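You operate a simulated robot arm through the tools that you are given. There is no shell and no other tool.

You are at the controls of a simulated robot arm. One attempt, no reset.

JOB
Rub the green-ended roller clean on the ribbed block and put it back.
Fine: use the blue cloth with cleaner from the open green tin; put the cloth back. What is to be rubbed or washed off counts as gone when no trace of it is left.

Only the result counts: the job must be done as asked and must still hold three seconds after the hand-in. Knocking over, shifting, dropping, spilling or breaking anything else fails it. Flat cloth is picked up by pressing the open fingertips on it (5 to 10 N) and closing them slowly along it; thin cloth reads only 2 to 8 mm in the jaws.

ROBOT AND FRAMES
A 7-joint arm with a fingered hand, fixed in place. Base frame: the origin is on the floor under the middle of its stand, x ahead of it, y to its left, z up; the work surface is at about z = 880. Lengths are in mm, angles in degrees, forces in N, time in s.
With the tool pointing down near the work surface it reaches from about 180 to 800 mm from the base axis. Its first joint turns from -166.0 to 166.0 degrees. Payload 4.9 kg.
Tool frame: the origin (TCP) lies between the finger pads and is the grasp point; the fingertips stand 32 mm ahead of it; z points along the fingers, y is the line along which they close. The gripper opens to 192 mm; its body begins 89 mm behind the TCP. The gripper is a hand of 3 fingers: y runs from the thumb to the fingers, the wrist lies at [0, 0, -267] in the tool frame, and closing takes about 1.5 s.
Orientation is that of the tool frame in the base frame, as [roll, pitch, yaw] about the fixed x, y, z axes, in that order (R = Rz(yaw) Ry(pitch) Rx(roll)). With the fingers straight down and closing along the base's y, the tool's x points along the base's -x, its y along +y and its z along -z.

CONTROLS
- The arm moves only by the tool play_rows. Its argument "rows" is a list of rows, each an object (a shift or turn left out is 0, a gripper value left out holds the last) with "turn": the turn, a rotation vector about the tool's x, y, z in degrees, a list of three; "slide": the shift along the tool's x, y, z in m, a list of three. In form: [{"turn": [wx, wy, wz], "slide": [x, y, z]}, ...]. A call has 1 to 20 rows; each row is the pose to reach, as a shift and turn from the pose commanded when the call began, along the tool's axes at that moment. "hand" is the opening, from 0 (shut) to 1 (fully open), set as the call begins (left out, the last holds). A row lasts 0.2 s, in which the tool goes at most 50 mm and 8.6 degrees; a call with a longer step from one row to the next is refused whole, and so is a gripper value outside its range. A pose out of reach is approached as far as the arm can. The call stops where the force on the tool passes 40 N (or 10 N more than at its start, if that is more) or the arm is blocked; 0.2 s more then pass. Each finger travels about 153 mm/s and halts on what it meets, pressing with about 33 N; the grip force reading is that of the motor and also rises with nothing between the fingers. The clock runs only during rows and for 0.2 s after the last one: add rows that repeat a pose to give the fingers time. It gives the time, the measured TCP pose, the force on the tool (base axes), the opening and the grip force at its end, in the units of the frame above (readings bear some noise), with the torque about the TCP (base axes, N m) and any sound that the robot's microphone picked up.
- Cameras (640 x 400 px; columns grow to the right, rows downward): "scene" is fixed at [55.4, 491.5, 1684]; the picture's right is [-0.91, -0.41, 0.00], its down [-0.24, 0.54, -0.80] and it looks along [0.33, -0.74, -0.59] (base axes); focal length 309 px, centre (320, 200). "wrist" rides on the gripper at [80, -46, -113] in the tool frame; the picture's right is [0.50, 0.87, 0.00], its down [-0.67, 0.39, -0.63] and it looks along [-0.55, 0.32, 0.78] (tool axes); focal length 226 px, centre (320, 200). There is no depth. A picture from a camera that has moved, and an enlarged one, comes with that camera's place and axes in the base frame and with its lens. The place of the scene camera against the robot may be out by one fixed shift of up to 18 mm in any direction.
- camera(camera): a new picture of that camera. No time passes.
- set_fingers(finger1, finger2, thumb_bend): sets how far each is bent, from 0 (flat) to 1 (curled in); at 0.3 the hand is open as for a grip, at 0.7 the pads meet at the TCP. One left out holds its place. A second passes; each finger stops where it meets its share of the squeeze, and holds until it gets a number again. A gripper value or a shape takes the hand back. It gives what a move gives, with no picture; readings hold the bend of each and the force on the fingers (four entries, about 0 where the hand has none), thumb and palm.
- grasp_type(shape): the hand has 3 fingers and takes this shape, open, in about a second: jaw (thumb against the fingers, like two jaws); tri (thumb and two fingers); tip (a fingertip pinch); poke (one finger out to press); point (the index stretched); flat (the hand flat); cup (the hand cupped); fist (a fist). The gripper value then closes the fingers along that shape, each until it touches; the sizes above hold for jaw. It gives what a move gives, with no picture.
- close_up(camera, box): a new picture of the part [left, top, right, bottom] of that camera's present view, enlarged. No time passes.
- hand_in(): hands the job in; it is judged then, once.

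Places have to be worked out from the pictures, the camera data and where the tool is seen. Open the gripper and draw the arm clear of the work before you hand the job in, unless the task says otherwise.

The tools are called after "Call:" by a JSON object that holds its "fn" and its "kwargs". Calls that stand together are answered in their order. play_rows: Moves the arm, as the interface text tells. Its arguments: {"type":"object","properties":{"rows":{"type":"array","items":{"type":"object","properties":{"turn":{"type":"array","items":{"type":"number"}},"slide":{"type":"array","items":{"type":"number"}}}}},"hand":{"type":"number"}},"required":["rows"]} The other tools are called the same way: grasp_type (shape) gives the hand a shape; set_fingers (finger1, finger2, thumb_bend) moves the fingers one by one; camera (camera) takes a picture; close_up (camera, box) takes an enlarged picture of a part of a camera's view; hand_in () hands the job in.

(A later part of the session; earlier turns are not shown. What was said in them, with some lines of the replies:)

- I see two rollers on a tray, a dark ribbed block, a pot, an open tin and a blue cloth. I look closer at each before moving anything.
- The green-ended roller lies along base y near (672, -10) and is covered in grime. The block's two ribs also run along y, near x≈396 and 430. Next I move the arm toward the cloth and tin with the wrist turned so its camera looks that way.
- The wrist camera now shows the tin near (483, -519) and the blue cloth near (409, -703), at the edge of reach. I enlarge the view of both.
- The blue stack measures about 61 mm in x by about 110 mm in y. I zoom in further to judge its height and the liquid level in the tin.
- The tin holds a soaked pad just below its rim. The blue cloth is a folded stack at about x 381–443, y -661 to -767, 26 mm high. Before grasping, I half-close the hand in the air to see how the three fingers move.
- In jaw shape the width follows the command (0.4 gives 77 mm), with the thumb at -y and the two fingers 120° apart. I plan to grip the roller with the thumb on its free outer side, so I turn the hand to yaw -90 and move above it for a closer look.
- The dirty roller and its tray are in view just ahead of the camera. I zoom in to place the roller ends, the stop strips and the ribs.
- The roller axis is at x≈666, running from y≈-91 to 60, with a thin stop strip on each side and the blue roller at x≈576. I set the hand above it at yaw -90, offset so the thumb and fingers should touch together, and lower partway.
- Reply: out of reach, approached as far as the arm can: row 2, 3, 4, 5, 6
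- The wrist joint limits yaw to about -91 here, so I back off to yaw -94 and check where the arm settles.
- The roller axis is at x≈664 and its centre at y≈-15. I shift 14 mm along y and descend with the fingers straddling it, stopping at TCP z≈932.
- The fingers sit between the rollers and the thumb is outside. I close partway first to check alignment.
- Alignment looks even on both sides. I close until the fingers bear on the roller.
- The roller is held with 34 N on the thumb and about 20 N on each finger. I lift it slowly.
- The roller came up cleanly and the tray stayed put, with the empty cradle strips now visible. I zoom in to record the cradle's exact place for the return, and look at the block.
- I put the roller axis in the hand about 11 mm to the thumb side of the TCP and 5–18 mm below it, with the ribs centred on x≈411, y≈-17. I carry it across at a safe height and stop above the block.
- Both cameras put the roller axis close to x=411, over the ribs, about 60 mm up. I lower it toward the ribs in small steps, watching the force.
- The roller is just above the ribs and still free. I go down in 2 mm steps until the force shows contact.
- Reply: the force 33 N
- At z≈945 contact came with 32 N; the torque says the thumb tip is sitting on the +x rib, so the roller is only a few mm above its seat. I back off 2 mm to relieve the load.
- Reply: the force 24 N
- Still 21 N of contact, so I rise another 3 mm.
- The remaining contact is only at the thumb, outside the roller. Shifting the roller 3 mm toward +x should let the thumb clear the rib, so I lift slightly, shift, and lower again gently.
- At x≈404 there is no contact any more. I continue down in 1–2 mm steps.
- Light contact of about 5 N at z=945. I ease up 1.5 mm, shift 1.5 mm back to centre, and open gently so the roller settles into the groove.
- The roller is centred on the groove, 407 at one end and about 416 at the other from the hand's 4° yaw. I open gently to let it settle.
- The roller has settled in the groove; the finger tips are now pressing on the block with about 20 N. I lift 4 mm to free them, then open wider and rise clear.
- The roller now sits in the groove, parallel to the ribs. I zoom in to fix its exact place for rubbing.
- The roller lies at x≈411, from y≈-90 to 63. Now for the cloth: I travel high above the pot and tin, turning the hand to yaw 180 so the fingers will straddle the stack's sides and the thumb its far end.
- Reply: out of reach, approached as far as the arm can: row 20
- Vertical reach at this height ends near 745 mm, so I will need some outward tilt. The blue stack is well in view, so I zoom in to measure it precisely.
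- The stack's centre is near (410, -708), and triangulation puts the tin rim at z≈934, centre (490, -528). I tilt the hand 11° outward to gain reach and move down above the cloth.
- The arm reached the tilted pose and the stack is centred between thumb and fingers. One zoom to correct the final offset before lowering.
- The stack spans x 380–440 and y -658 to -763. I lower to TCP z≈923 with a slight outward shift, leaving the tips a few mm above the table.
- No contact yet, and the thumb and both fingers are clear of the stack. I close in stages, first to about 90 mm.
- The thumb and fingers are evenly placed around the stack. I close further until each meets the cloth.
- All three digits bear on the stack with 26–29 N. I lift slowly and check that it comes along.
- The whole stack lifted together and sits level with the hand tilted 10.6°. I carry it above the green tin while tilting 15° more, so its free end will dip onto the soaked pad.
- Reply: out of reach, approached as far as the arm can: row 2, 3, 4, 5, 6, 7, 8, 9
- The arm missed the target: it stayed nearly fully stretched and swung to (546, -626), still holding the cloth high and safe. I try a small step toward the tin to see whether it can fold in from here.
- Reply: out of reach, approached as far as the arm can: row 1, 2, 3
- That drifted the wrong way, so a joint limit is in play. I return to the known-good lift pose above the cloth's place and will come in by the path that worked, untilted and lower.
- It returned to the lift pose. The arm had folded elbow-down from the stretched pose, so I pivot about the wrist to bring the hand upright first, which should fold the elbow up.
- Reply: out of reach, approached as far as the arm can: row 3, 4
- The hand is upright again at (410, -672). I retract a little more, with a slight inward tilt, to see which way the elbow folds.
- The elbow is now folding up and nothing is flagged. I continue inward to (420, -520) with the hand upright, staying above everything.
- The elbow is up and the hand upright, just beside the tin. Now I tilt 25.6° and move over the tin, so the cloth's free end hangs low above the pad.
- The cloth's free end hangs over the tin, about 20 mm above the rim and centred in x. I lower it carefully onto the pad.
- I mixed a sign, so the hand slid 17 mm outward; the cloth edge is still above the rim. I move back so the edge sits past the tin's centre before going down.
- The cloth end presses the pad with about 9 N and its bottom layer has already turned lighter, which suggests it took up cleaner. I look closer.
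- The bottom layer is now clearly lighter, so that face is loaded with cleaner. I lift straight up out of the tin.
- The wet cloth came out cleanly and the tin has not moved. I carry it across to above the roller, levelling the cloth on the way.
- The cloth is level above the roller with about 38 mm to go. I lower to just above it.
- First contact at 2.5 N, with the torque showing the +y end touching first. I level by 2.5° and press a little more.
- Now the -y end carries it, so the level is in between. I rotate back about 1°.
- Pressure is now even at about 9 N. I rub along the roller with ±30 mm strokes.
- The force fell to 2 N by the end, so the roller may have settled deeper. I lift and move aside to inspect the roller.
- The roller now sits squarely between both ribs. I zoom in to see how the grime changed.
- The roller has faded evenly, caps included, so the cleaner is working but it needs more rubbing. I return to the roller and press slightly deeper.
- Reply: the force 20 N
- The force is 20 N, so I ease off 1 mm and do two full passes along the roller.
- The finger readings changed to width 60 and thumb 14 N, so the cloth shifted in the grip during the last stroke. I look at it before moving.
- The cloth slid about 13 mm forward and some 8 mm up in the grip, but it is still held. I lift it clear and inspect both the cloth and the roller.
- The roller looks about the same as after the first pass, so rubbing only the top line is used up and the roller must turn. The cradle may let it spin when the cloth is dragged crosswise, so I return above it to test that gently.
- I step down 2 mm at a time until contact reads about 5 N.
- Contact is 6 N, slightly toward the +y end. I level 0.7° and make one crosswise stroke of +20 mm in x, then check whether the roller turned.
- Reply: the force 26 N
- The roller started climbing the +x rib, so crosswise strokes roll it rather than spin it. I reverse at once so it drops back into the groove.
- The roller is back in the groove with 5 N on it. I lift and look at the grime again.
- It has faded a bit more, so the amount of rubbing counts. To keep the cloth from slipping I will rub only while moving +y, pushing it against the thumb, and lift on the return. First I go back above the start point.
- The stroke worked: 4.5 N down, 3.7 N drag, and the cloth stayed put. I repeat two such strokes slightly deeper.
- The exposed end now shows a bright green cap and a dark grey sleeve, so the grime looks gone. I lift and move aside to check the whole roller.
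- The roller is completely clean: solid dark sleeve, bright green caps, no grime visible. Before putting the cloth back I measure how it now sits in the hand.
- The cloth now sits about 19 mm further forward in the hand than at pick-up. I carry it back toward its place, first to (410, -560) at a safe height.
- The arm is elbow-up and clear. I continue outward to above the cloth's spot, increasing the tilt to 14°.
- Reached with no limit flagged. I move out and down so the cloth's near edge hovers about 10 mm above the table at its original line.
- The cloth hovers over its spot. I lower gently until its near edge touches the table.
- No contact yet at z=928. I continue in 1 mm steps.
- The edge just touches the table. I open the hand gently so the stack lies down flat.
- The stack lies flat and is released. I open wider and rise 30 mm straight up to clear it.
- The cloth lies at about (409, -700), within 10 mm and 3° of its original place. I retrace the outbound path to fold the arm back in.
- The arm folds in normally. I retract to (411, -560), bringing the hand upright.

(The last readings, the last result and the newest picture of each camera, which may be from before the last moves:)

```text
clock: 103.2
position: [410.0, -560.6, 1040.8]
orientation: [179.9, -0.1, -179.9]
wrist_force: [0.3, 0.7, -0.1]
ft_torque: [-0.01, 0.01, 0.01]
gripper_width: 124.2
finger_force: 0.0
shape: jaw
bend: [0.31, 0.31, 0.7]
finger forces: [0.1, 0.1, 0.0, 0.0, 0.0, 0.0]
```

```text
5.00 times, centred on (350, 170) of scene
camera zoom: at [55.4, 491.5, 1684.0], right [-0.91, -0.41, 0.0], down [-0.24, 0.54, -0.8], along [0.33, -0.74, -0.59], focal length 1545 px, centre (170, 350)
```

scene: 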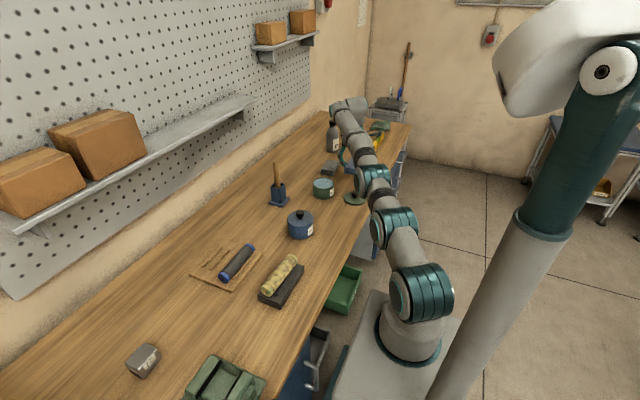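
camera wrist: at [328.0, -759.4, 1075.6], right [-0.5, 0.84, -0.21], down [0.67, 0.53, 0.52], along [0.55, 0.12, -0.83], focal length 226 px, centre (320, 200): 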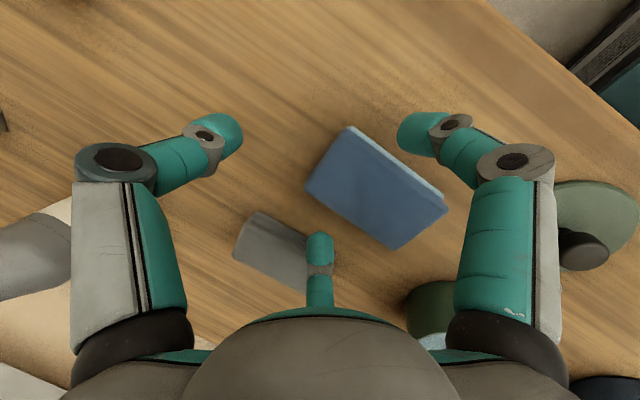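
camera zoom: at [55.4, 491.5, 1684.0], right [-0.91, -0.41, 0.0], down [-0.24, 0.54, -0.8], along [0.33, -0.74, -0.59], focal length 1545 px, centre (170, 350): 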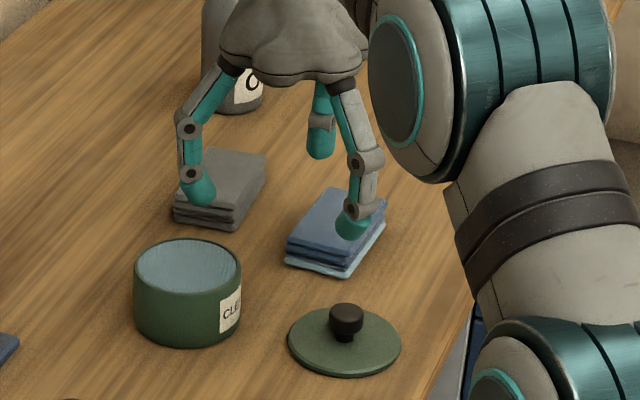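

The cloth is back in essentially its original position. Now I return to the roller, turning back to yaw -94, high above the pot.

Call:
{"fn": "play_rows", "kwargs": {"rows": [{"turn": [0, 0, -4.3], "slide": [0, 0.0272, -0.01]}, {"turn": [0, 0, -8.6], "slide": [0, 0.0544, -0.02]}, {"turn": [0, 0, -12.9], "slide": [0, 0.0815, -0.03]}, {"turn": [0, 0, -17.2], "slide": [0, 0.1087, -0.04]}, {"turn": [0, 0, -21.5], "slide": [0, 0.1359, -0.05]}, {"turn": [0, 0, -25.8], "slide": [0, 0.1631, -0.06]}, {"turn": [0, 0, -30.1], "slide": [0, 0.1903, -0.069]}, {"turn": [0, 0, -34.4], "slide": [0, 0.2174, -0.069]}, {"turn": [0, 0, -38.7], "slide": [0, 0.2446, -0.069]}, {"turn": [0, 0, -43], "slide": [0, 0.2718, -0.069]}, {"turn": [0, 0, -47.3], "slide": [0, 0.299, -0.069]}, {"turn": [0, 0, -51.6], "slide": [0, 0.3262, -0.069]}, {"turn": [0, 0, -55.9], "slide": [0, 0.3533, -0.069]}, {"turn": [0, 0, -60.2], "slide": [0, 0.3805, -0.069]}, {"turn": [0, 0, -64.5], "slide": [0, 0.4077, -0.069]}, {"turn": [0, 0, -68.8], "slide": [0, 0.4349, -0.069]}, {"turn": [0, 0, -73.1], "slide": [0, 0.4621, -0.069]}, {"turn": [0, 0, -77.4], "slide": [0, 0.4892, -0.069]}, {"turn": [0, 0, -81.7], "slide": [0, 0.5164, -0.069]}, {"turn": [0, 0, -86], "slide": [0, 0.5436, -0.069]}]}}

Call:
{"fn": "camera", "kwargs": {"camera": "wrist"}}

Call:
{"fn": "camera", "kwargs": {"camera": "scene"}}

```text
clock: 107.4
position: [410.8, -17.6, 1112.1]
orientation: [-179.9, 0.1, -93.9]
wrist_force: [0.0, 0.0, 0.3]
ft_torque: [-0.03, -0.02, -0.01]
gripper_width: 124.5
finger_force: 0.3
shape: jaw
bend: [0.31, 0.31, 0.7]
finger forces: [0.0, 0.0, 0.0, 0.0, 0.0, 0.1]
```

```text
taken
camera wrist: at [451.2, -98.8, 1223.1], right [-0.9, -0.44, 0.0], down [-0.34, 0.7, 0.63], along [-0.28, 0.57, -0.77], focal length 226 px, centre (320, 200)
```

wrist: 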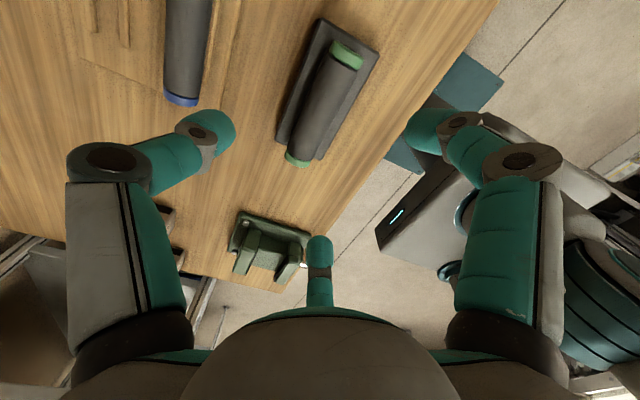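

```text
taken
```

scene: 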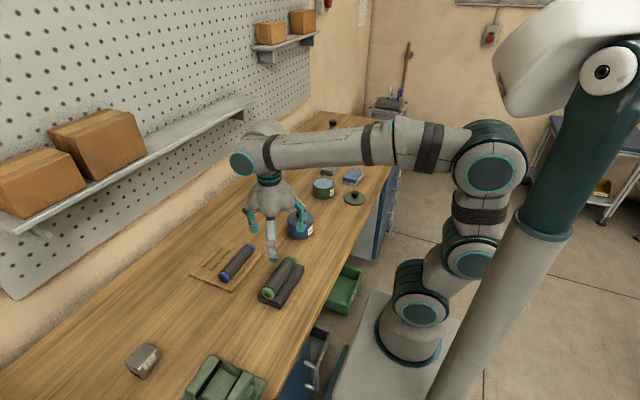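

Now I zoom in on the roller on the block to get its exact place for the grasp, and on the empty cradle for the return.

Call:
{"fn": "close_up", "kwargs": {"camera": "wrist", "box": [260, 0, 390, 170]}}

Call:
{"fn": "close_up", "kwargs": {"camera": "wrist", "box": [40, 0, 260, 130]}}

Call:
{"fn": "close_up", "kwargs": {"camera": "scene", "box": [185, 230, 315, 310]}}

```text
2.35 times, centred on (325, 85) of wrist
camera zoom: at [451.2, -98.8, 1223.1], right [-0.9, -0.44, 0.0], down [-0.34, 0.7, 0.63], along [-0.28, 0.57, -0.77], focal length 532 px, centre (308, 471)
```

zoom: 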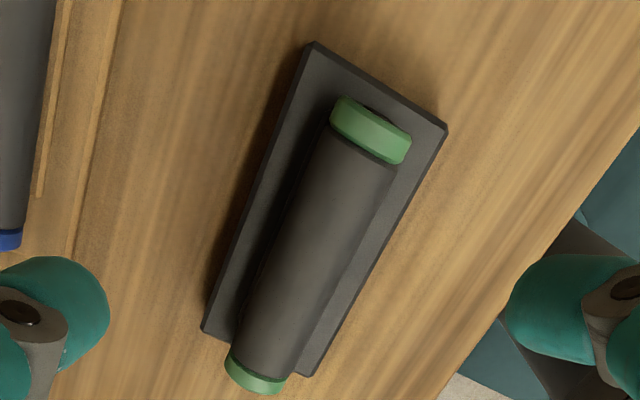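

```text
2.91 times, centred on (150, 65) of wrist
camera zoom: at [451.2, -98.8, 1223.1], right [-0.9, -0.44, 0.0], down [-0.34, 0.7, 0.63], along [-0.28, 0.57, -0.77], focal length 658 px, centre (814, 593)
```

zoom: 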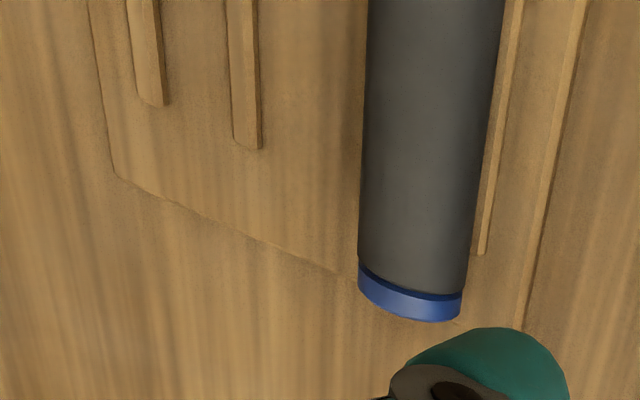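

```text
4.92 times, centred on (250, 270) of scene
camera zoom: at [55.4, 491.5, 1684.0], right [-0.91, -0.41, 0.0], down [-0.24, 0.54, -0.8], along [0.33, -0.74, -0.59], focal length 1521 px, centre (665, -145)
```

zoom: 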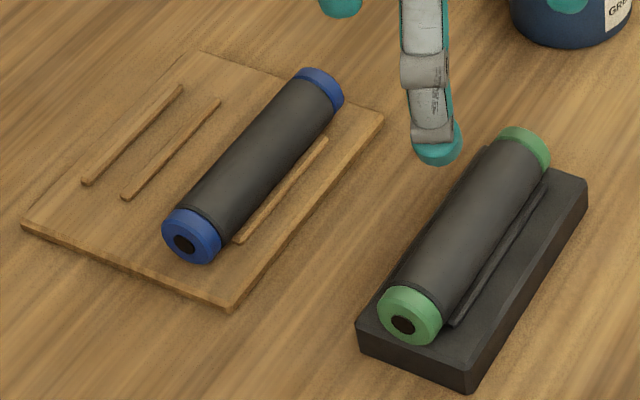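

The roller lies at x≈409, y≈-87 to 63, and the cradle strips are centred on x≈666, y≈-17. The yaw limit would leave the roller 4° askew, so I try the opposite orientation, yaw +90, which should align exactly.

Call:
{"fn": "play_rows", "kwargs": {"rows": [{"turn": [0, 0, 8.5]}, {"turn": [0, 0, 17]}, {"turn": [0, 0, 25.5]}, {"turn": [0, 0, 34]}, {"turn": [0, 0, 42.5]}, {"turn": [0, 0, 51]}, {"turn": [0, 0, 59.5]}, {"turn": [0, 0, 68]}, {"turn": [0, 0, 76.5]}, {"turn": [0, 0, 85]}, {"turn": [0, 0, 93.5]}, {"turn": [0, 0, 102]}, {"turn": [0, 0, 110.5]}, {"turn": [0, 0, 119]}, {"turn": [0, 0, 127.5]}, {"turn": [0, 0, 136]}, {"turn": [0, 0, 144.5]}, {"turn": [0, 0, 153]}, {"turn": [0, 0, 161.5]}, {"turn": [0, 0, 170]}]}}

Call:
{"fn": "camera", "kwargs": {"camera": "wrist"}}

```text
clock: 111.6
position: [411.2, -17.2, 1110.0]
orientation: [179.9, -0.2, 95.9]
wrist_force: [0.3, 1.3, -0.7]
ft_torque: [-0.02, 0.0, -0.05]
gripper_width: 124.3
finger_force: 0.1
shape: jaw
bend: [0.31, 0.31, 0.7]
finger forces: [0.0, 0.1, 0.0, 0.0, 0.0, 0.0]
```

```text
taken
camera wrist: at [357.1, 58.0, 1223.3], right [0.81, 0.59, 0.0], down [0.45, -0.63, 0.63], along [0.37, -0.51, -0.78], focal length 226 px, centre (320, 200)
```

wrist: 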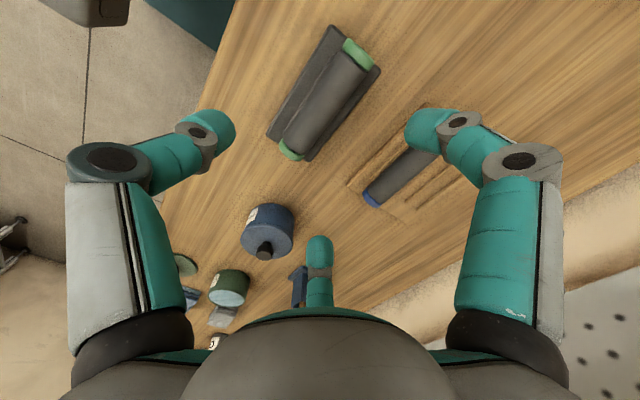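

Yaw near +90 is reachable. I finish the turn to exactly 90 and lower to z≈1010 above the roller to measure it again from this side.

Call:
{"fn": "play_rows", "kwargs": {"rows": [{"turn": [0, 0, 3], "slide": [0, 0, 0.02]}, {"turn": [0, 0, 5.9], "slide": [0.003, 0.004, 0.045]}, {"turn": [0, 0, 5.9], "slide": [0.004, 0.005, 0.075]}, {"turn": [0, 0, 5.9], "slide": [0.004, 0.005, 0.1]}, {"turn": [0, 0, 5.9], "slide": [0.004, 0.005, 0.1]}], "hand": 0.65}}

Call:
{"fn": "camera", "kwargs": {"camera": "wrist"}}

Call:
{"fn": "close_up", "kwargs": {"camera": "wrist", "box": [230, 0, 450, 180]}}

```text
clock: 112.8
position: [415.9, -12.7, 1009.1]
orientation: [-180.0, -0.1, 90.1]
wrist_force: [0.3, -0.8, 0.5]
ft_torque: [-0.02, 0.01, -0.01]
gripper_width: 124.3
finger_force: 0.1
shape: jaw
bend: [0.31, 0.31, 0.7]
finger forces: [0.0, 0.1, 0.0, 0.0, 0.0, 0.1]
```

```text
taken
camera wrist: at [369.3, 67.3, 1122.9], right [0.86, 0.5, 0.0], down [0.39, -0.67, 0.63], along [0.32, -0.54, -0.78], focal length 226 px, centre (320, 200)
```

wrist: 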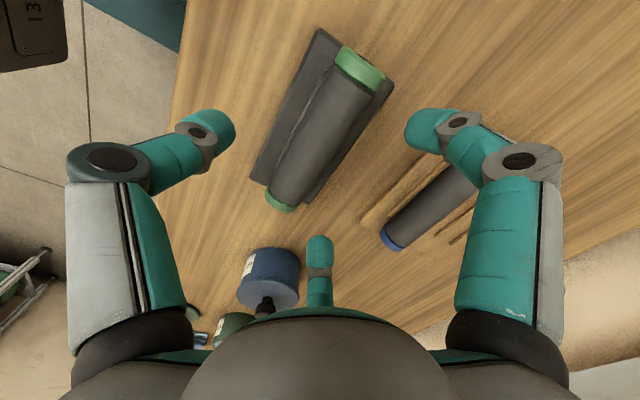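

```text
2.22 times, centred on (340, 90) of wrist
camera zoom: at [369.3, 67.3, 1122.9], right [0.86, 0.5, 0.0], down [0.39, -0.67, 0.63], along [0.32, -0.54, -0.78], focal length 502 px, centre (276, 444)
```

zoom: 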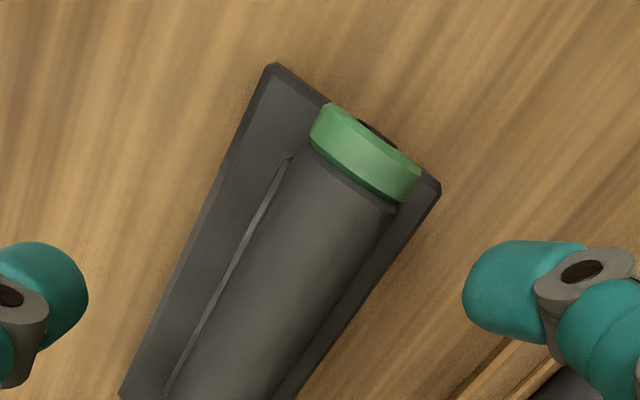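

The roller is clean on this side too, axis at x≈411, centre y≈-15. I lower to TCP z≈954, keeping the tips above the ribs, with the fingers straddling it.

Call:
{"fn": "play_rows", "kwargs": {"rows": [{"slide": [-0.001, 0.0016, 0.015]}, {"slide": [-0.0013, 0.0016, 0.03]}, {"slide": [-0.0013, 0.0016, 0.042]}, {"slide": [-0.0013, 0.0016, 0.05]}, {"slide": [-0.0013, 0.0016, 0.055]}, {"slide": [-0.0013, 0.0016, 0.055]}]}}

Call:
{"fn": "camera", "kwargs": {"camera": "wrist"}}

Call:
{"fn": "close_up", "kwargs": {"camera": "scene", "box": [240, 220, 320, 310]}}

```text
clock: 114.2
position: [416.7, -13.3, 953.8]
orientation: [-180.0, -0.1, 90.2]
wrist_force: [0.7, -0.6, -0.3]
ft_torque: [0.0, -0.03, -0.01]
gripper_width: 124.3
finger_force: 0.0
shape: jaw
bend: [0.31, 0.31, 0.7]
finger forces: [0.0, 0.1, 0.0, 0.1, 0.1, 0.1]
```

```text
taken
camera wrist: at [370.9, 66.6, 1067.8], right [0.86, 0.5, 0.0], down [0.39, -0.67, 0.63], along [0.32, -0.54, -0.78], focal length 226 px, centre (320, 200)
```

wrist: 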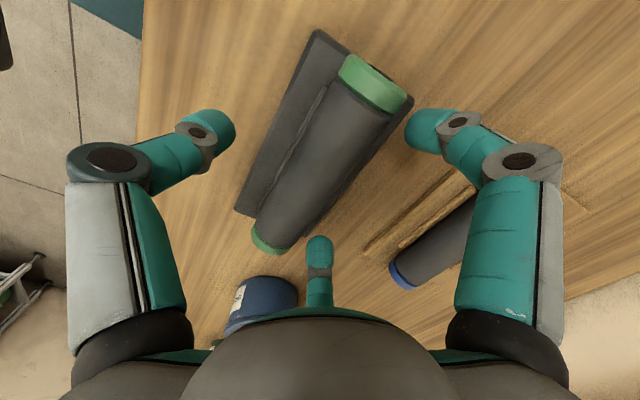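

```text
4.44 times, centred on (280, 265) of scene
camera zoom: at [55.4, 491.5, 1684.0], right [-0.91, -0.41, 0.0], down [-0.24, 0.54, -0.8], along [0.33, -0.74, -0.59], focal length 1373 px, centre (498, -89)
```

zoom: 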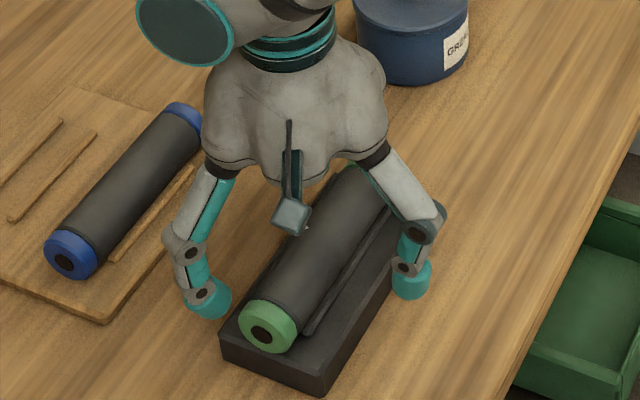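

The hand is aligned and straddles the roller without touching. I close in stages.

Call:
{"fn": "play_rows", "kwargs": {"rows": [{"slide": [0, 0, 0]}, {"slide": [0, 0, 0]}, {"slide": [0, 0, 0]}], "hand": 0.38}}

Call:
{"fn": "camera", "kwargs": {"camera": "wrist"}}

Call:
{"fn": "close_up", "kwargs": {"camera": "scene", "box": [240, 220, 320, 310]}}

```text
clock: 115.0
position: [416.5, -13.8, 954.3]
orientation: [180.0, 0.0, 90.1]
wrist_force: [-1.1, -0.3, -0.5]
ft_torque: [0.0, -0.01, -0.01]
gripper_width: 73.2
finger_force: 0.0
shape: jaw
bend: [0.43, 0.43, 0.7]
finger forces: [0.1, 0.0, 0.1, 0.0, 0.0, 0.0]
```

```text
taken
camera wrist: at [370.9, 66.6, 1067.9], right [0.86, 0.5, 0.0], down [0.39, -0.67, 0.63], along [0.32, -0.54, -0.78], focal length 226 px, centre (320, 200)
```

wrist: 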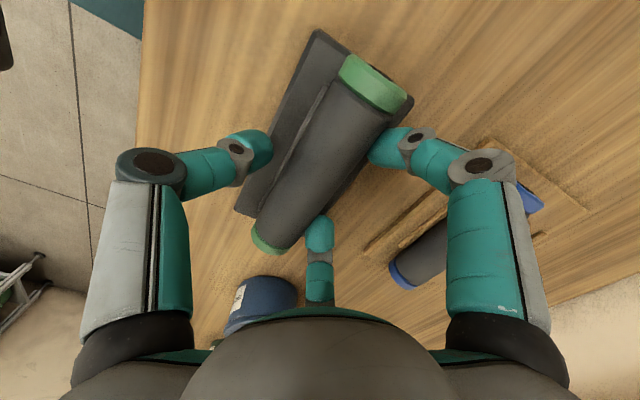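

```text
4.44 times, centred on (280, 265) of scene
camera zoom: at [55.4, 491.5, 1684.0], right [-0.91, -0.41, 0.0], down [-0.24, 0.54, -0.8], along [0.33, -0.74, -0.59], focal length 1373 px, centre (498, -89)
```

zoom: 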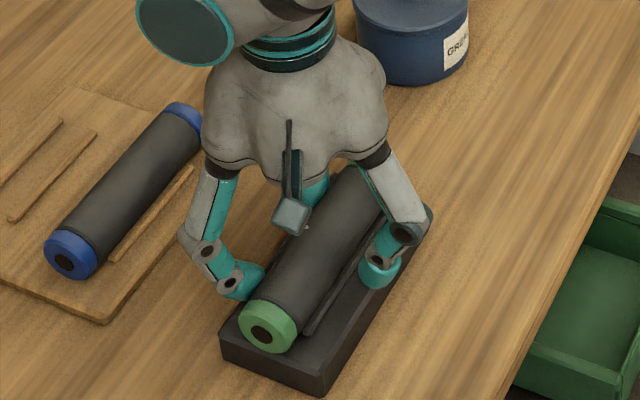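

Both sides approach evenly. I close fully onto the roller.

Call:
{"fn": "play_rows", "kwargs": {"rows": [{"slide": [0, 0, 0]}, {"slide": [0, 0, 0]}, {"slide": [0, 0, 0]}, {"slide": [0, 0, 0]}, {"slide": [0, 0, 0]}], "hand": 0.22}}

Call:
{"fn": "camera", "kwargs": {"camera": "wrist"}}

Call:
{"fn": "close_up", "kwargs": {"camera": "scene", "box": [240, 220, 320, 310]}}

```text
clock: 116.2
position: [417.1, -13.9, 954.0]
orientation: [-180.0, 0.0, 90.2]
wrist_force: [0.1, 0.1, -1.1]
ft_torque: [-0.05, 0.01, -0.01]
gripper_width: 39.5
finger_force: 32.8
shape: jaw
bend: [0.8, 0.8, 0.7]
finger forces: [17.9, 17.8, 0.0, 0.0, 36.1, 0.0]
```

```text
taken
camera wrist: at [370.9, 66.6, 1067.9], right [0.86, 0.5, 0.0], down [0.39, -0.67, 0.63], along [0.32, -0.54, -0.78], focal length 226 px, centre (320, 200)
```

wrist: 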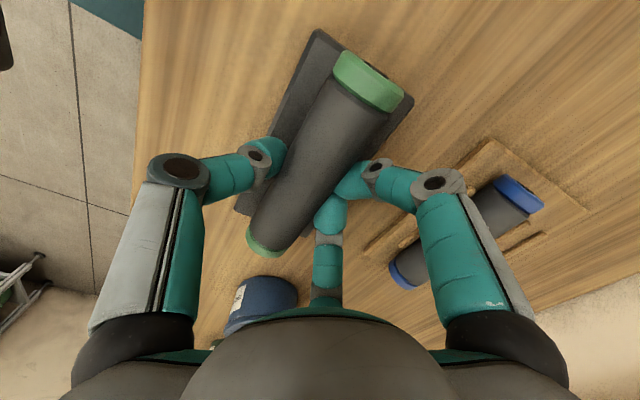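

```text
4.44 times, centred on (280, 265) of scene
camera zoom: at [55.4, 491.5, 1684.0], right [-0.91, -0.41, 0.0], down [-0.24, 0.54, -0.8], along [0.33, -0.74, -0.59], focal length 1373 px, centre (498, -89)
```

zoom: 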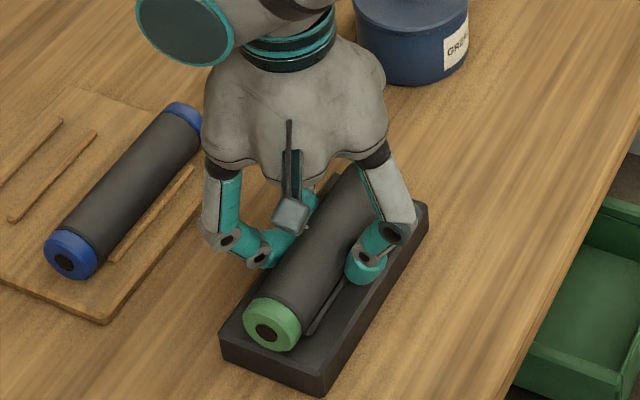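

The roller is held again with thumb 36 N and fingers 18 N each. I lift it off the block.

Call:
{"fn": "play_rows", "kwargs": {"rows": [{"slide": [0, 0, -0.006]}, {"slide": [0, 0, -0.014]}, {"slide": [0, 0, -0.026]}, {"slide": [0, 0, -0.04]}, {"slide": [0, 0, -0.055]}, {"slide": [0, 0, -0.07]}, {"slide": [0, 0, -0.085]}, {"slide": [0, 0, -0.1]}, {"slide": [0, 0, -0.1]}]}}

Call:
{"fn": "camera", "kwargs": {"camera": "wrist"}}

Call:
{"fn": "close_up", "kwargs": {"camera": "scene", "box": [230, 190, 330, 310]}}

```text
clock: 118.2
position: [415.5, -14.0, 1055.3]
orientation: [180.0, -0.1, 90.2]
wrist_force: [0.9, 0.4, -2.8]
ft_torque: [0.01, 0.01, -0.03]
gripper_width: 39.8
finger_force: 32.9
shape: jaw
bend: [0.8, 0.8, 0.7]
finger forces: [17.9, 18.0, 0.0, 0.0, 36.0, 0.1]
```

```text
taken
camera wrist: at [369.9, 66.4, 1168.2], right [0.86, 0.5, 0.0], down [0.39, -0.67, 0.63], along [0.32, -0.54, -0.78], focal length 226 px, centre (320, 200)
```

wrist: 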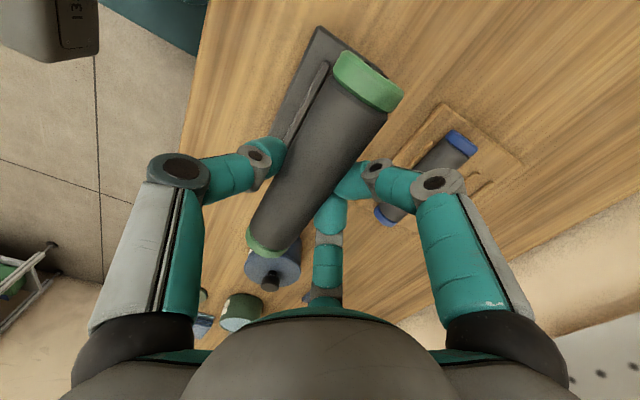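

```text
3.33 times, centred on (280, 250) of scene
camera zoom: at [55.4, 491.5, 1684.0], right [-0.91, -0.41, 0.0], down [-0.24, 0.54, -0.8], along [0.33, -0.74, -0.59], focal length 1030 px, centre (453, 33)
```

zoom: 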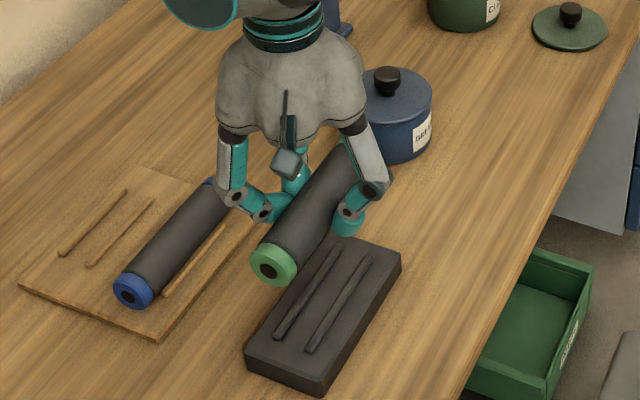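

The roller is clean all round as far as I can see, and is held with its axis about 11 mm to the thumb side of the TCP. I carry it at height to above the empty cradle at x≈666.

Call:
{"fn": "play_rows", "kwargs": {"rows": [{"slide": [0, 0.02, 0]}, {"slide": [0, 0.05, 0]}, {"slide": [-0.001, 0.08, 0]}, {"slide": [-0.001, 0.11, 0]}, {"slide": [-0.001, 0.14, 0]}, {"slide": [-0.001, 0.17, 0]}, {"slide": [-0.0015, 0.2, 0]}, {"slide": [-0.002, 0.23, 0]}, {"slide": [-0.002, 0.25, 0]}, {"slide": [-0.002, 0.2612, 0]}, {"slide": [-0.002, 0.2612, 0]}]}}

Call:
{"fn": "camera", "kwargs": {"camera": "wrist"}}

Call:
{"fn": "close_up", "kwargs": {"camera": "scene", "box": [160, 170, 280, 300]}}

```text
clock: 120.6
position: [676.8, -16.5, 1054.1]
orientation: [-179.9, -0.1, 90.0]
wrist_force: [0.2, 0.3, -3.1]
ft_torque: [0.01, -0.01, 0.0]
gripper_width: 39.2
finger_force: 33.0
shape: jaw
bend: [0.8, 0.8, 0.7]
finger forces: [18.3, 18.3, 0.1, 0.0, 36.3, 0.0]
```

```text
taken
camera wrist: at [632.3, 64.9, 1168.2], right [0.86, 0.5, 0.0], down [0.39, -0.67, 0.63], along [0.32, -0.54, -0.78], focal length 226 px, centre (320, 200)
```

wrist: 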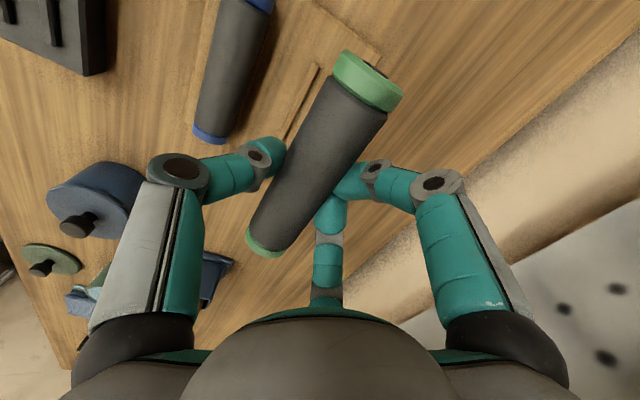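

```text
3.08 times, centred on (220, 235) of scene
camera zoom: at [55.4, 491.5, 1684.0], right [-0.91, -0.41, 0.0], down [-0.24, 0.54, -0.8], along [0.33, -0.74, -0.59], focal length 951 px, centre (628, 92)
```

zoom: 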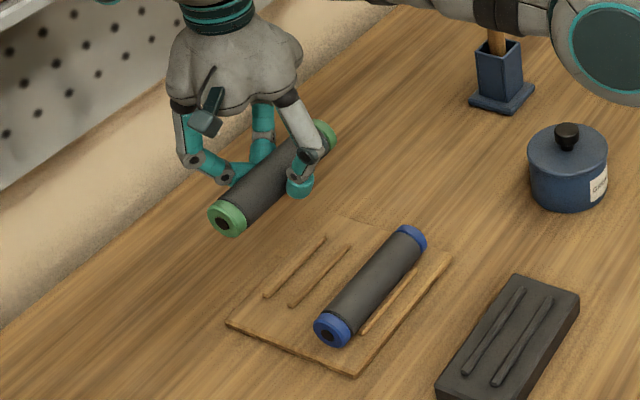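

The roller hangs over the tray. I zoom in on the cradle strip beside it to check the lateral alignment before lowering.

Call:
{"fn": "close_up", "kwargs": {"camera": "wrist", "box": [260, 20, 420, 150]}}

Call:
{"fn": "close_up", "kwargs": {"camera": "scene", "box": [180, 215, 260, 290]}}

```text
3.08 times, centred on (340, 85) of wrist
camera zoom: at [632.3, 64.9, 1168.2], right [0.86, 0.5, 0.0], down [0.39, -0.67, 0.63], along [0.32, -0.54, -0.78], focal length 696 px, centre (258, 554)
```

zoom: 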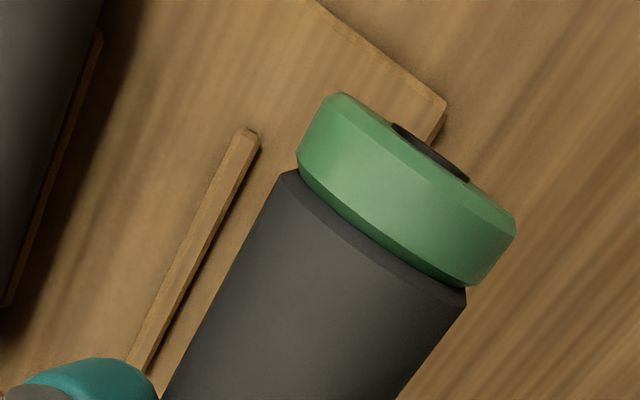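

```text
5.33 times, centred on (220, 252) of scene
camera zoom: at [55.4, 491.5, 1684.0], right [-0.91, -0.41, 0.0], down [-0.24, 0.54, -0.8], along [0.33, -0.74, -0.59], focal length 1648 px, centre (853, -80)
```

zoom: 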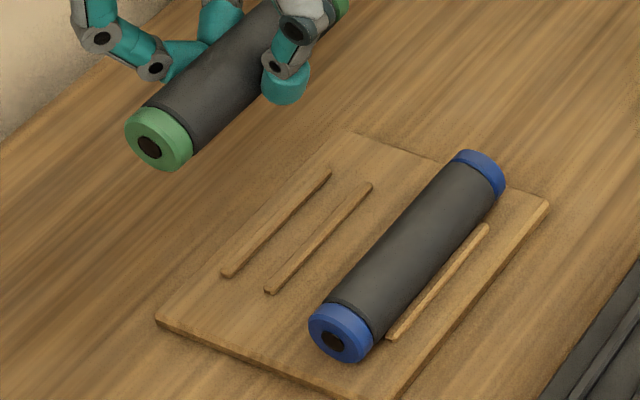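

By the strips the cradle centre is x≈666.3, while both cameras put the roller near x≈670, so I shift 3.5 mm toward -x while lowering to TCP z≈945.

Call:
{"fn": "play_rows", "kwargs": {"rows": [{"slide": [0, -0.0035, 0.015]}, {"slide": [0, -0.0035, 0.035]}, {"slide": [0, -0.0035, 0.055]}, {"slide": [0, -0.0035, 0.075]}, {"slide": [0, -0.0035, 0.09]}, {"slide": [0, -0.0035, 0.1]}, {"slide": [0, -0.0035, 0.107]}, {"slide": [0, -0.0035, 0.109]}, {"slide": [0, -0.0035, 0.109]}]}}

Call:
{"fn": "close_up", "kwargs": {"camera": "wrist", "box": [220, 20, 440, 280]}}

Call:
{"fn": "close_up", "kwargs": {"camera": "scene", "box": [180, 215, 260, 290]}}

```text
clock: 122.6
position: [674.7, -15.2, 945.7]
orientation: [-180.0, -0.2, 90.2]
wrist_force: [-0.2, -0.1, -2.1]
ft_torque: [0.03, -0.01, -0.01]
gripper_width: 39.1
finger_force: 33.3
shape: jaw
bend: [0.8, 0.8, 0.7]
finger forces: [18.4, 18.4, 0.1, 0.1, 36.4, 0.0]
```

```text
1.54 times, centred on (330, 150) of wrist
camera zoom: at [628.5, 65.4, 1058.8], right [0.86, 0.5, 0.0], down [0.39, -0.67, 0.63], along [0.32, -0.54, -0.78], focal length 348 px, centre (305, 277)
```

zoom: 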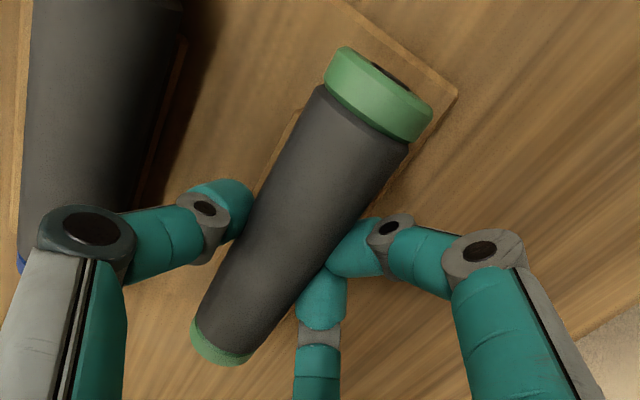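

```text
5.33 times, centred on (220, 252) of scene
camera zoom: at [55.4, 491.5, 1684.0], right [-0.91, -0.41, 0.0], down [-0.24, 0.54, -0.8], along [0.33, -0.74, -0.59], focal length 1648 px, centre (853, -80)
```

zoom: 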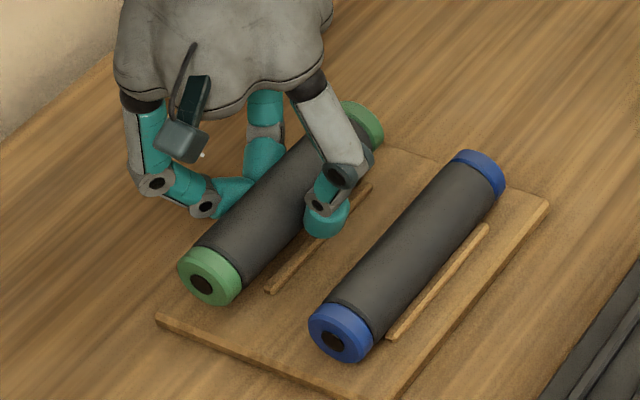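

The scene view puts the roller axis about 24 mm below the TCP and within 2–3 mm of its original line, so seating should come near TCP z≈930. I lower in small steps.

Call:
{"fn": "play_rows", "kwargs": {"rows": [{"slide": [0, -0.001, 0.004]}, {"slide": [0, -0.001, 0.008]}, {"slide": [0, -0.001, 0.011]}, {"slide": [0, -0.001, 0.012]}, {"slide": [0, -0.001, 0.012]}]}}

```text
clock: 123.8
position: [672.9, -14.7, 933.6]
orientation: [179.9, -0.1, 90.1]
wrist_force: [0.3, -0.6, 1.6]
ft_torque: [-0.01, 0.06, 0.04]
gripper_width: 39.0
finger_force: 33.3
shape: jaw
bend: [0.8, 0.8, 0.7]
finger forces: [18.8, 18.8, 0.0, 0.0, 36.4, 0.1]
```

Contact begins at z≈933 with about 4 N, slightly on the -x side. I lower 1 mm more to read it better.

Call:
{"fn": "play_rows", "kwargs": {"rows": [{"slide": [0, 0.0, 0.001]}, {"slide": [0, 0.0, 0.0015]}, {"slide": [0, 0, 0.0015]}]}}

Call:
{"fn": "close_up", "kwargs": {"camera": "scene", "box": [180, 215, 260, 290]}}

Call:
{"fn": "close_up", "kwargs": {"camera": "wrist", "box": [220, 20, 440, 280]}}

```text
clock: 124.6
position: [673.6, -15.3, 933.4]
orientation: [179.8, 0.0, 90.2]
wrist_force: [1.0, 1.2, 10.8]
ft_torque: [0.02, 0.2, 0.02]
gripper_width: 38.7
finger_force: 33.0
shape: jaw
bend: [0.8, 0.8, 0.7]
finger forces: [19.6, 19.5, 0.0, 0.1, 36.5, 0.1]
```

```text
5.33 times, centred on (220, 252) of scene
camera zoom: at [55.4, 491.5, 1684.0], right [-0.91, -0.41, 0.0], down [-0.24, 0.54, -0.8], along [0.33, -0.74, -0.59], focal length 1648 px, centre (853, -80)
```

zoom: 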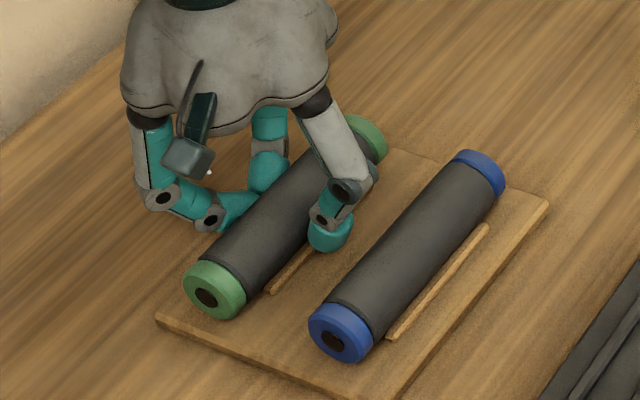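

```text
1.54 times, centred on (330, 150) of wrist
camera zoom: at [627.7, 65.4, 1046.4], right [0.86, 0.5, 0.0], down [0.39, -0.67, 0.63], along [0.32, -0.54, -0.78], focal length 348 px, centre (305, 277)
```

zoom: 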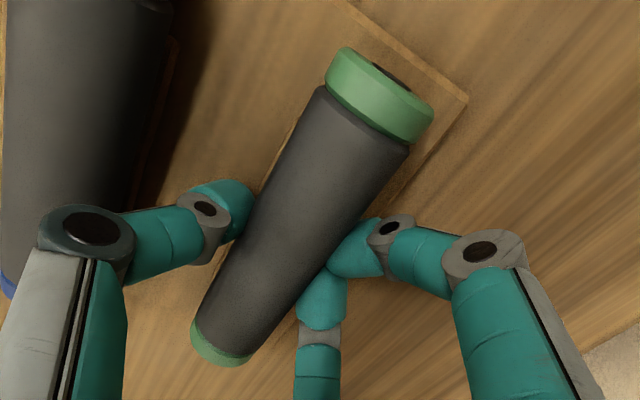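

The roller is bearing on the cradle with its height matching the original picture, within about 3 mm of its old place. I ease the load, then open a little while rising slightly.

Call:
{"fn": "play_rows", "kwargs": {"rows": [{"slide": [0, 0, -0.001]}, {"slide": [0, 0, -0.001]}]}}

Call:
{"fn": "play_rows", "kwargs": {"rows": [{"slide": [0, 0, 0]}, {"slide": [0, 0, -0.002]}, {"slide": [0, 0, -0.005]}, {"slide": [0, 0, -0.005]}], "hand": 0.3}}

Call:
{"fn": "close_up", "kwargs": {"camera": "scene", "box": [180, 215, 260, 290]}}

Call:
{"fn": "close_up", "kwargs": {"camera": "wrist", "box": [180, 20, 440, 280]}}

```text
clock: 125.2
position: [673.1, -15.3, 933.5]
orientation: [180.0, -0.1, 90.2]
wrist_force: [1.7, 1.8, 9.0]
ft_torque: [0.02, 0.16, -0.01]
gripper_width: 38.7
finger_force: 33.3
shape: jaw
bend: [0.8, 0.8, 0.7]
finger forces: [20.0, 19.7, 0.1, 0.0, 36.1, 0.1]
```

```text
clock: 126.2
position: [673.3, -14.1, 937.4]
orientation: [-180.0, 0.0, 90.0]
wrist_force: [0.6, 1.1, 0.3]
ft_torque: [-0.02, -0.01, -0.02]
gripper_width: 57.8
finger_force: 0.0
shape: jaw
bend: [0.79, 0.47, 0.7]
finger forces: [0.2, 0.3, 0.0, 0.0, 0.0, 0.0]
```

```text
5.33 times, centred on (220, 252) of scene
camera zoom: at [55.4, 491.5, 1684.0], right [-0.91, -0.41, 0.0], down [-0.24, 0.54, -0.8], along [0.33, -0.74, -0.59], focal length 1648 px, centre (853, -80)
```

zoom: 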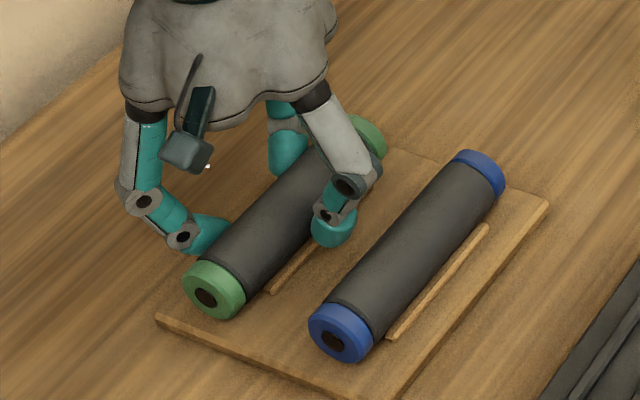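

```text
1.54 times, centred on (310, 150) of wrist
camera zoom: at [627.4, 65.3, 1050.9], right [0.86, 0.5, 0.0], down [0.39, -0.67, 0.63], along [0.32, -0.54, -0.78], focal length 348 px, centre (335, 277)
```

zoom: 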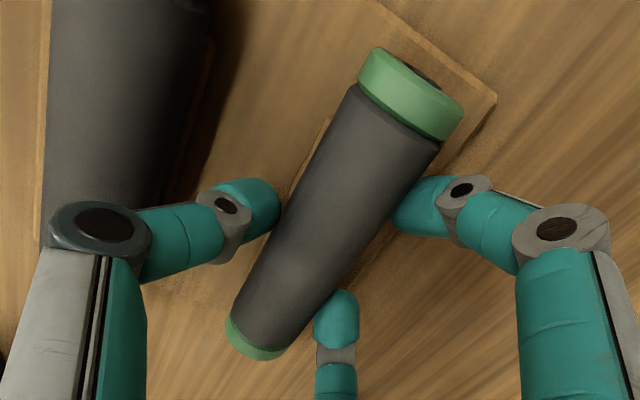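

The roller rests in its cradle and the grip force is zero. I open slightly more, still clear of the blue roller, and rise slowly.

Call:
{"fn": "play_rows", "kwargs": {"rows": [{"slide": [0, 0, 0]}, {"slide": [0, 0, 0]}, {"slide": [0, 0, -0.005]}, {"slide": [0, 0, -0.012]}, {"slide": [0, 0, -0.02]}, {"slide": [0, 0, -0.03]}, {"slide": [0, 0, -0.045]}, {"slide": [0, 0, -0.065]}, {"slide": [0, 0, -0.09]}, {"slide": [0, 0, -0.12]}, {"slide": [0, 0, -0.15]}], "hand": 0.39}}

Call:
{"fn": "camera", "kwargs": {"camera": "wrist"}}

Call:
{"fn": "close_up", "kwargs": {"camera": "scene", "box": [190, 225, 270, 295]}}

```text
clock: 128.6
position: [672.8, -15.6, 1087.7]
orientation: [-179.9, -0.1, 90.1]
wrist_force: [0.6, -0.1, 0.4]
ft_torque: [0.03, 0.03, 0.03]
gripper_width: 74.7
finger_force: 0.1
shape: jaw
bend: [0.42, 0.42, 0.7]
finger forces: [0.0, 0.1, 0.0, 0.1, 0.0, 0.0]
```

```text
taken
camera wrist: at [627.7, 64.5, 1201.6], right [0.86, 0.5, 0.0], down [0.39, -0.67, 0.63], along [0.32, -0.54, -0.78], focal length 226 px, centre (320, 200)
```

wrist: 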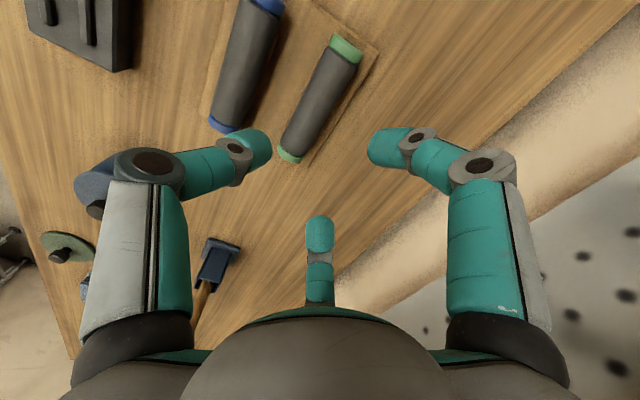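

```text
5.71 times, centred on (230, 260) of scene
camera zoom: at [55.4, 491.5, 1684.0], right [-0.91, -0.41, 0.0], down [-0.24, 0.54, -0.8], along [0.33, -0.74, -0.59], focal length 1766 px, centre (834, -143)
```

zoom: 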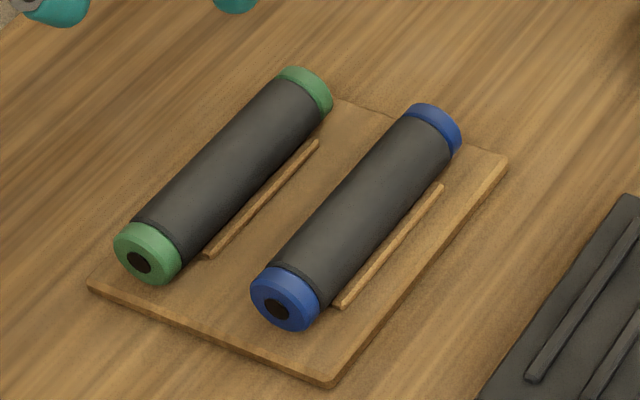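

The clean roller is back in its cradle within about 5 mm of where it started, parallel to the blue-ended one. I check it closely, plus the cloth, tin and block.

Call:
{"fn": "close_up", "kwargs": {"camera": "wrist", "box": [200, 0, 400, 180]}}

Call:
{"fn": "close_up", "kwargs": {"camera": "scene", "box": [260, 120, 400, 220]}}

Call:
{"fn": "camera", "kwargs": {"camera": "scene"}}

```text
2.22 times, centred on (300, 90) of wrist
camera zoom: at [627.7, 64.5, 1201.6], right [0.86, 0.5, 0.0], down [0.39, -0.67, 0.63], along [0.32, -0.54, -0.78], focal length 502 px, centre (364, 444)
```

zoom: 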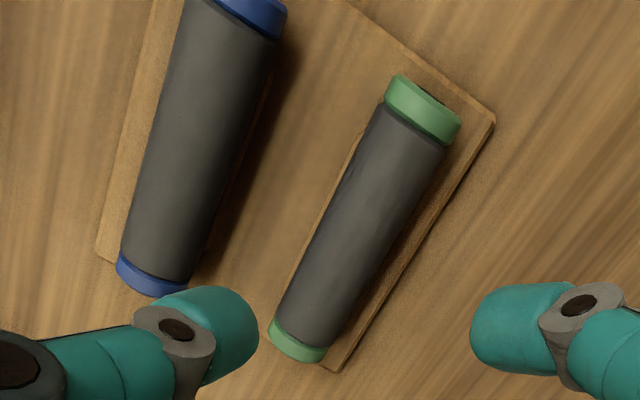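

```text
4.00 times, centred on (330, 170) of scene
camera zoom: at [55.4, 491.5, 1684.0], right [-0.91, -0.41, 0.0], down [-0.24, 0.54, -0.8], along [0.33, -0.74, -0.59], focal length 1236 px, centre (280, 320)
```

zoom: 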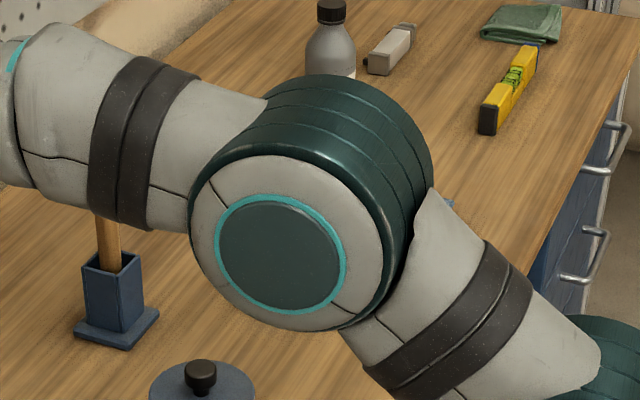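

```text
taken
```

scene: 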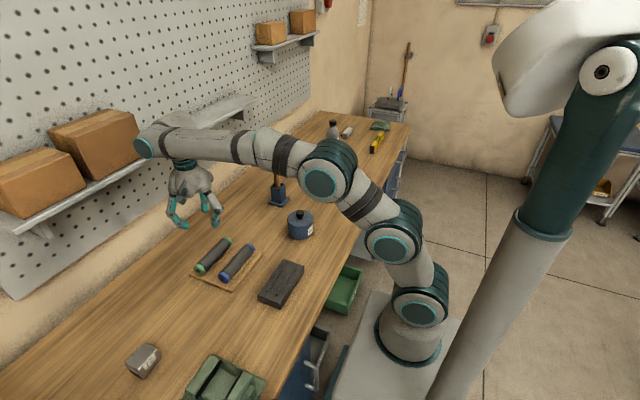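

All looks in order. I open the hand and draw the arm back up to its starting area, which also clears the view of the cloth.

Call:
{"fn": "play_rows", "kwargs": {"rows": [{"slide": [0, 0, -0.03]}, {"slide": [-0.01, -0.02, -0.06]}, {"slide": [-0.03, -0.05, -0.09]}, {"slide": [-0.05, -0.08, -0.11]}, {"slide": [-0.07, -0.11, -0.1167]}, {"slide": [-0.09, -0.145, -0.1167]}, {"slide": [-0.105, -0.175, -0.1167]}, {"slide": [-0.1154, -0.1918, -0.1167]}, {"slide": [-0.1154, -0.1918, -0.1167]}], "hand": 1}}

Call:
{"fn": "camera", "kwargs": {"camera": "scene"}}

Call:
{"fn": "close_up", "kwargs": {"camera": "scene", "box": [330, 155, 378, 190]}}

Call:
{"fn": "close_up", "kwargs": {"camera": "scene", "box": [180, 220, 320, 320]}}

```text
clock: 130.6
position: [481.9, -133.8, 1203.4]
orientation: [-180.0, -0.1, 90.2]
wrist_force: [0.3, 0.0, 0.6]
ft_torque: [0.0, -0.01, 0.03]
gripper_width: 191.8
finger_force: 0.1
shape: jaw
bend: [0.3, 0.3, 0.3]
finger forces: [0.0, 0.0, 0.1, 0.0, 0.0, 0.0]
```

```text
taken
```

scene: 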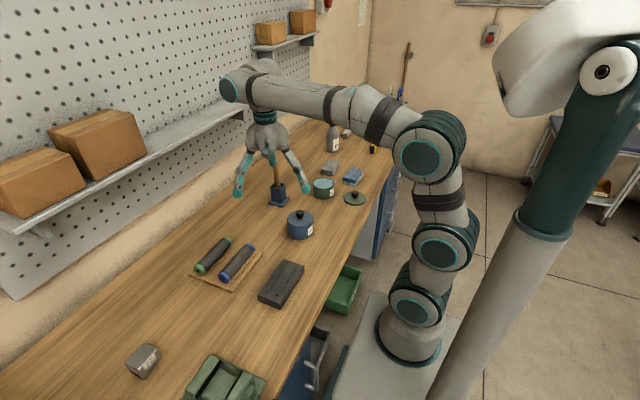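

```text
11.43 times, centred on (354, 172) of scene
camera zoom: at [55.4, 491.5, 1684.0], right [-0.91, -0.41, 0.0], down [-0.24, 0.54, -0.8], along [0.33, -0.74, -0.59], focal length 3532 px, centre (-69, 514)
```

zoom: 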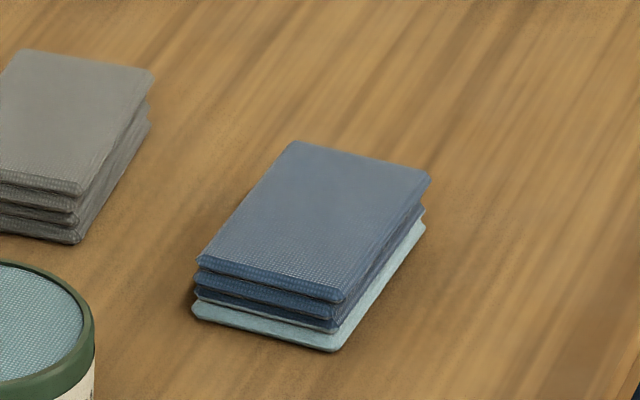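

```text
4.00 times, centred on (250, 270) of scene
camera zoom: at [55.4, 491.5, 1684.0], right [-0.91, -0.41, 0.0], down [-0.24, 0.54, -0.8], along [0.33, -0.74, -0.59], focal length 1236 px, centre (600, -80)
```

zoom: 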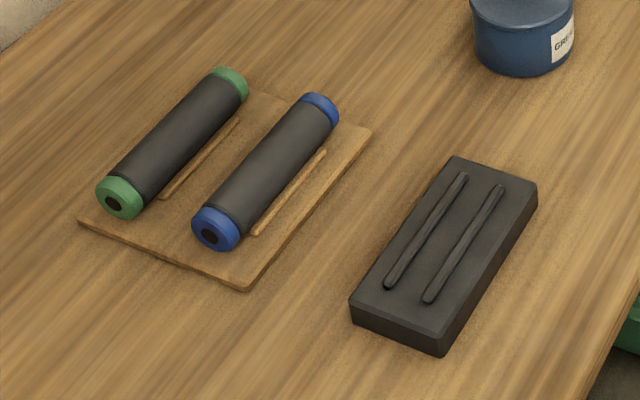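

Everything checks out. The roller is clean and in its cradle, the cloth is about 10 mm from its original place, and the tray, block, tin and other objects look unmoved in the pictures. The hand is open and the arm drawn clear, so I hand the job in.

Call:
{"fn": "hand_in", "kwargs": {}}

```text
The job is handed in.
```

The green-ended roller is rubbed clean and back in its cradle on the tray, and the job is handed in; I haven't seen the judge's result. In the last pictures no grime is left on any part of the roller I could see; its underside never faced a camera.

- **Roller:** I rubbed it in the groove of the ribbed block with the blue cloth, loaded with cleaner from the green tin. It now sits about 5 mm from where it started, parallel to the blue-ended one.
- **Cloth:** It is back on its spot, about 10 mm and 3° off its original place. It slipped in the grip while I was rubbing, so I had to set it down from a slightly different hold. Its bottom layer still shows lighter from the cleaner.
- **Everything else:** The tray, block, tin and lid look unmoved in the pictures.

The hand is open and the arm is drawn clear, back near its starting position.
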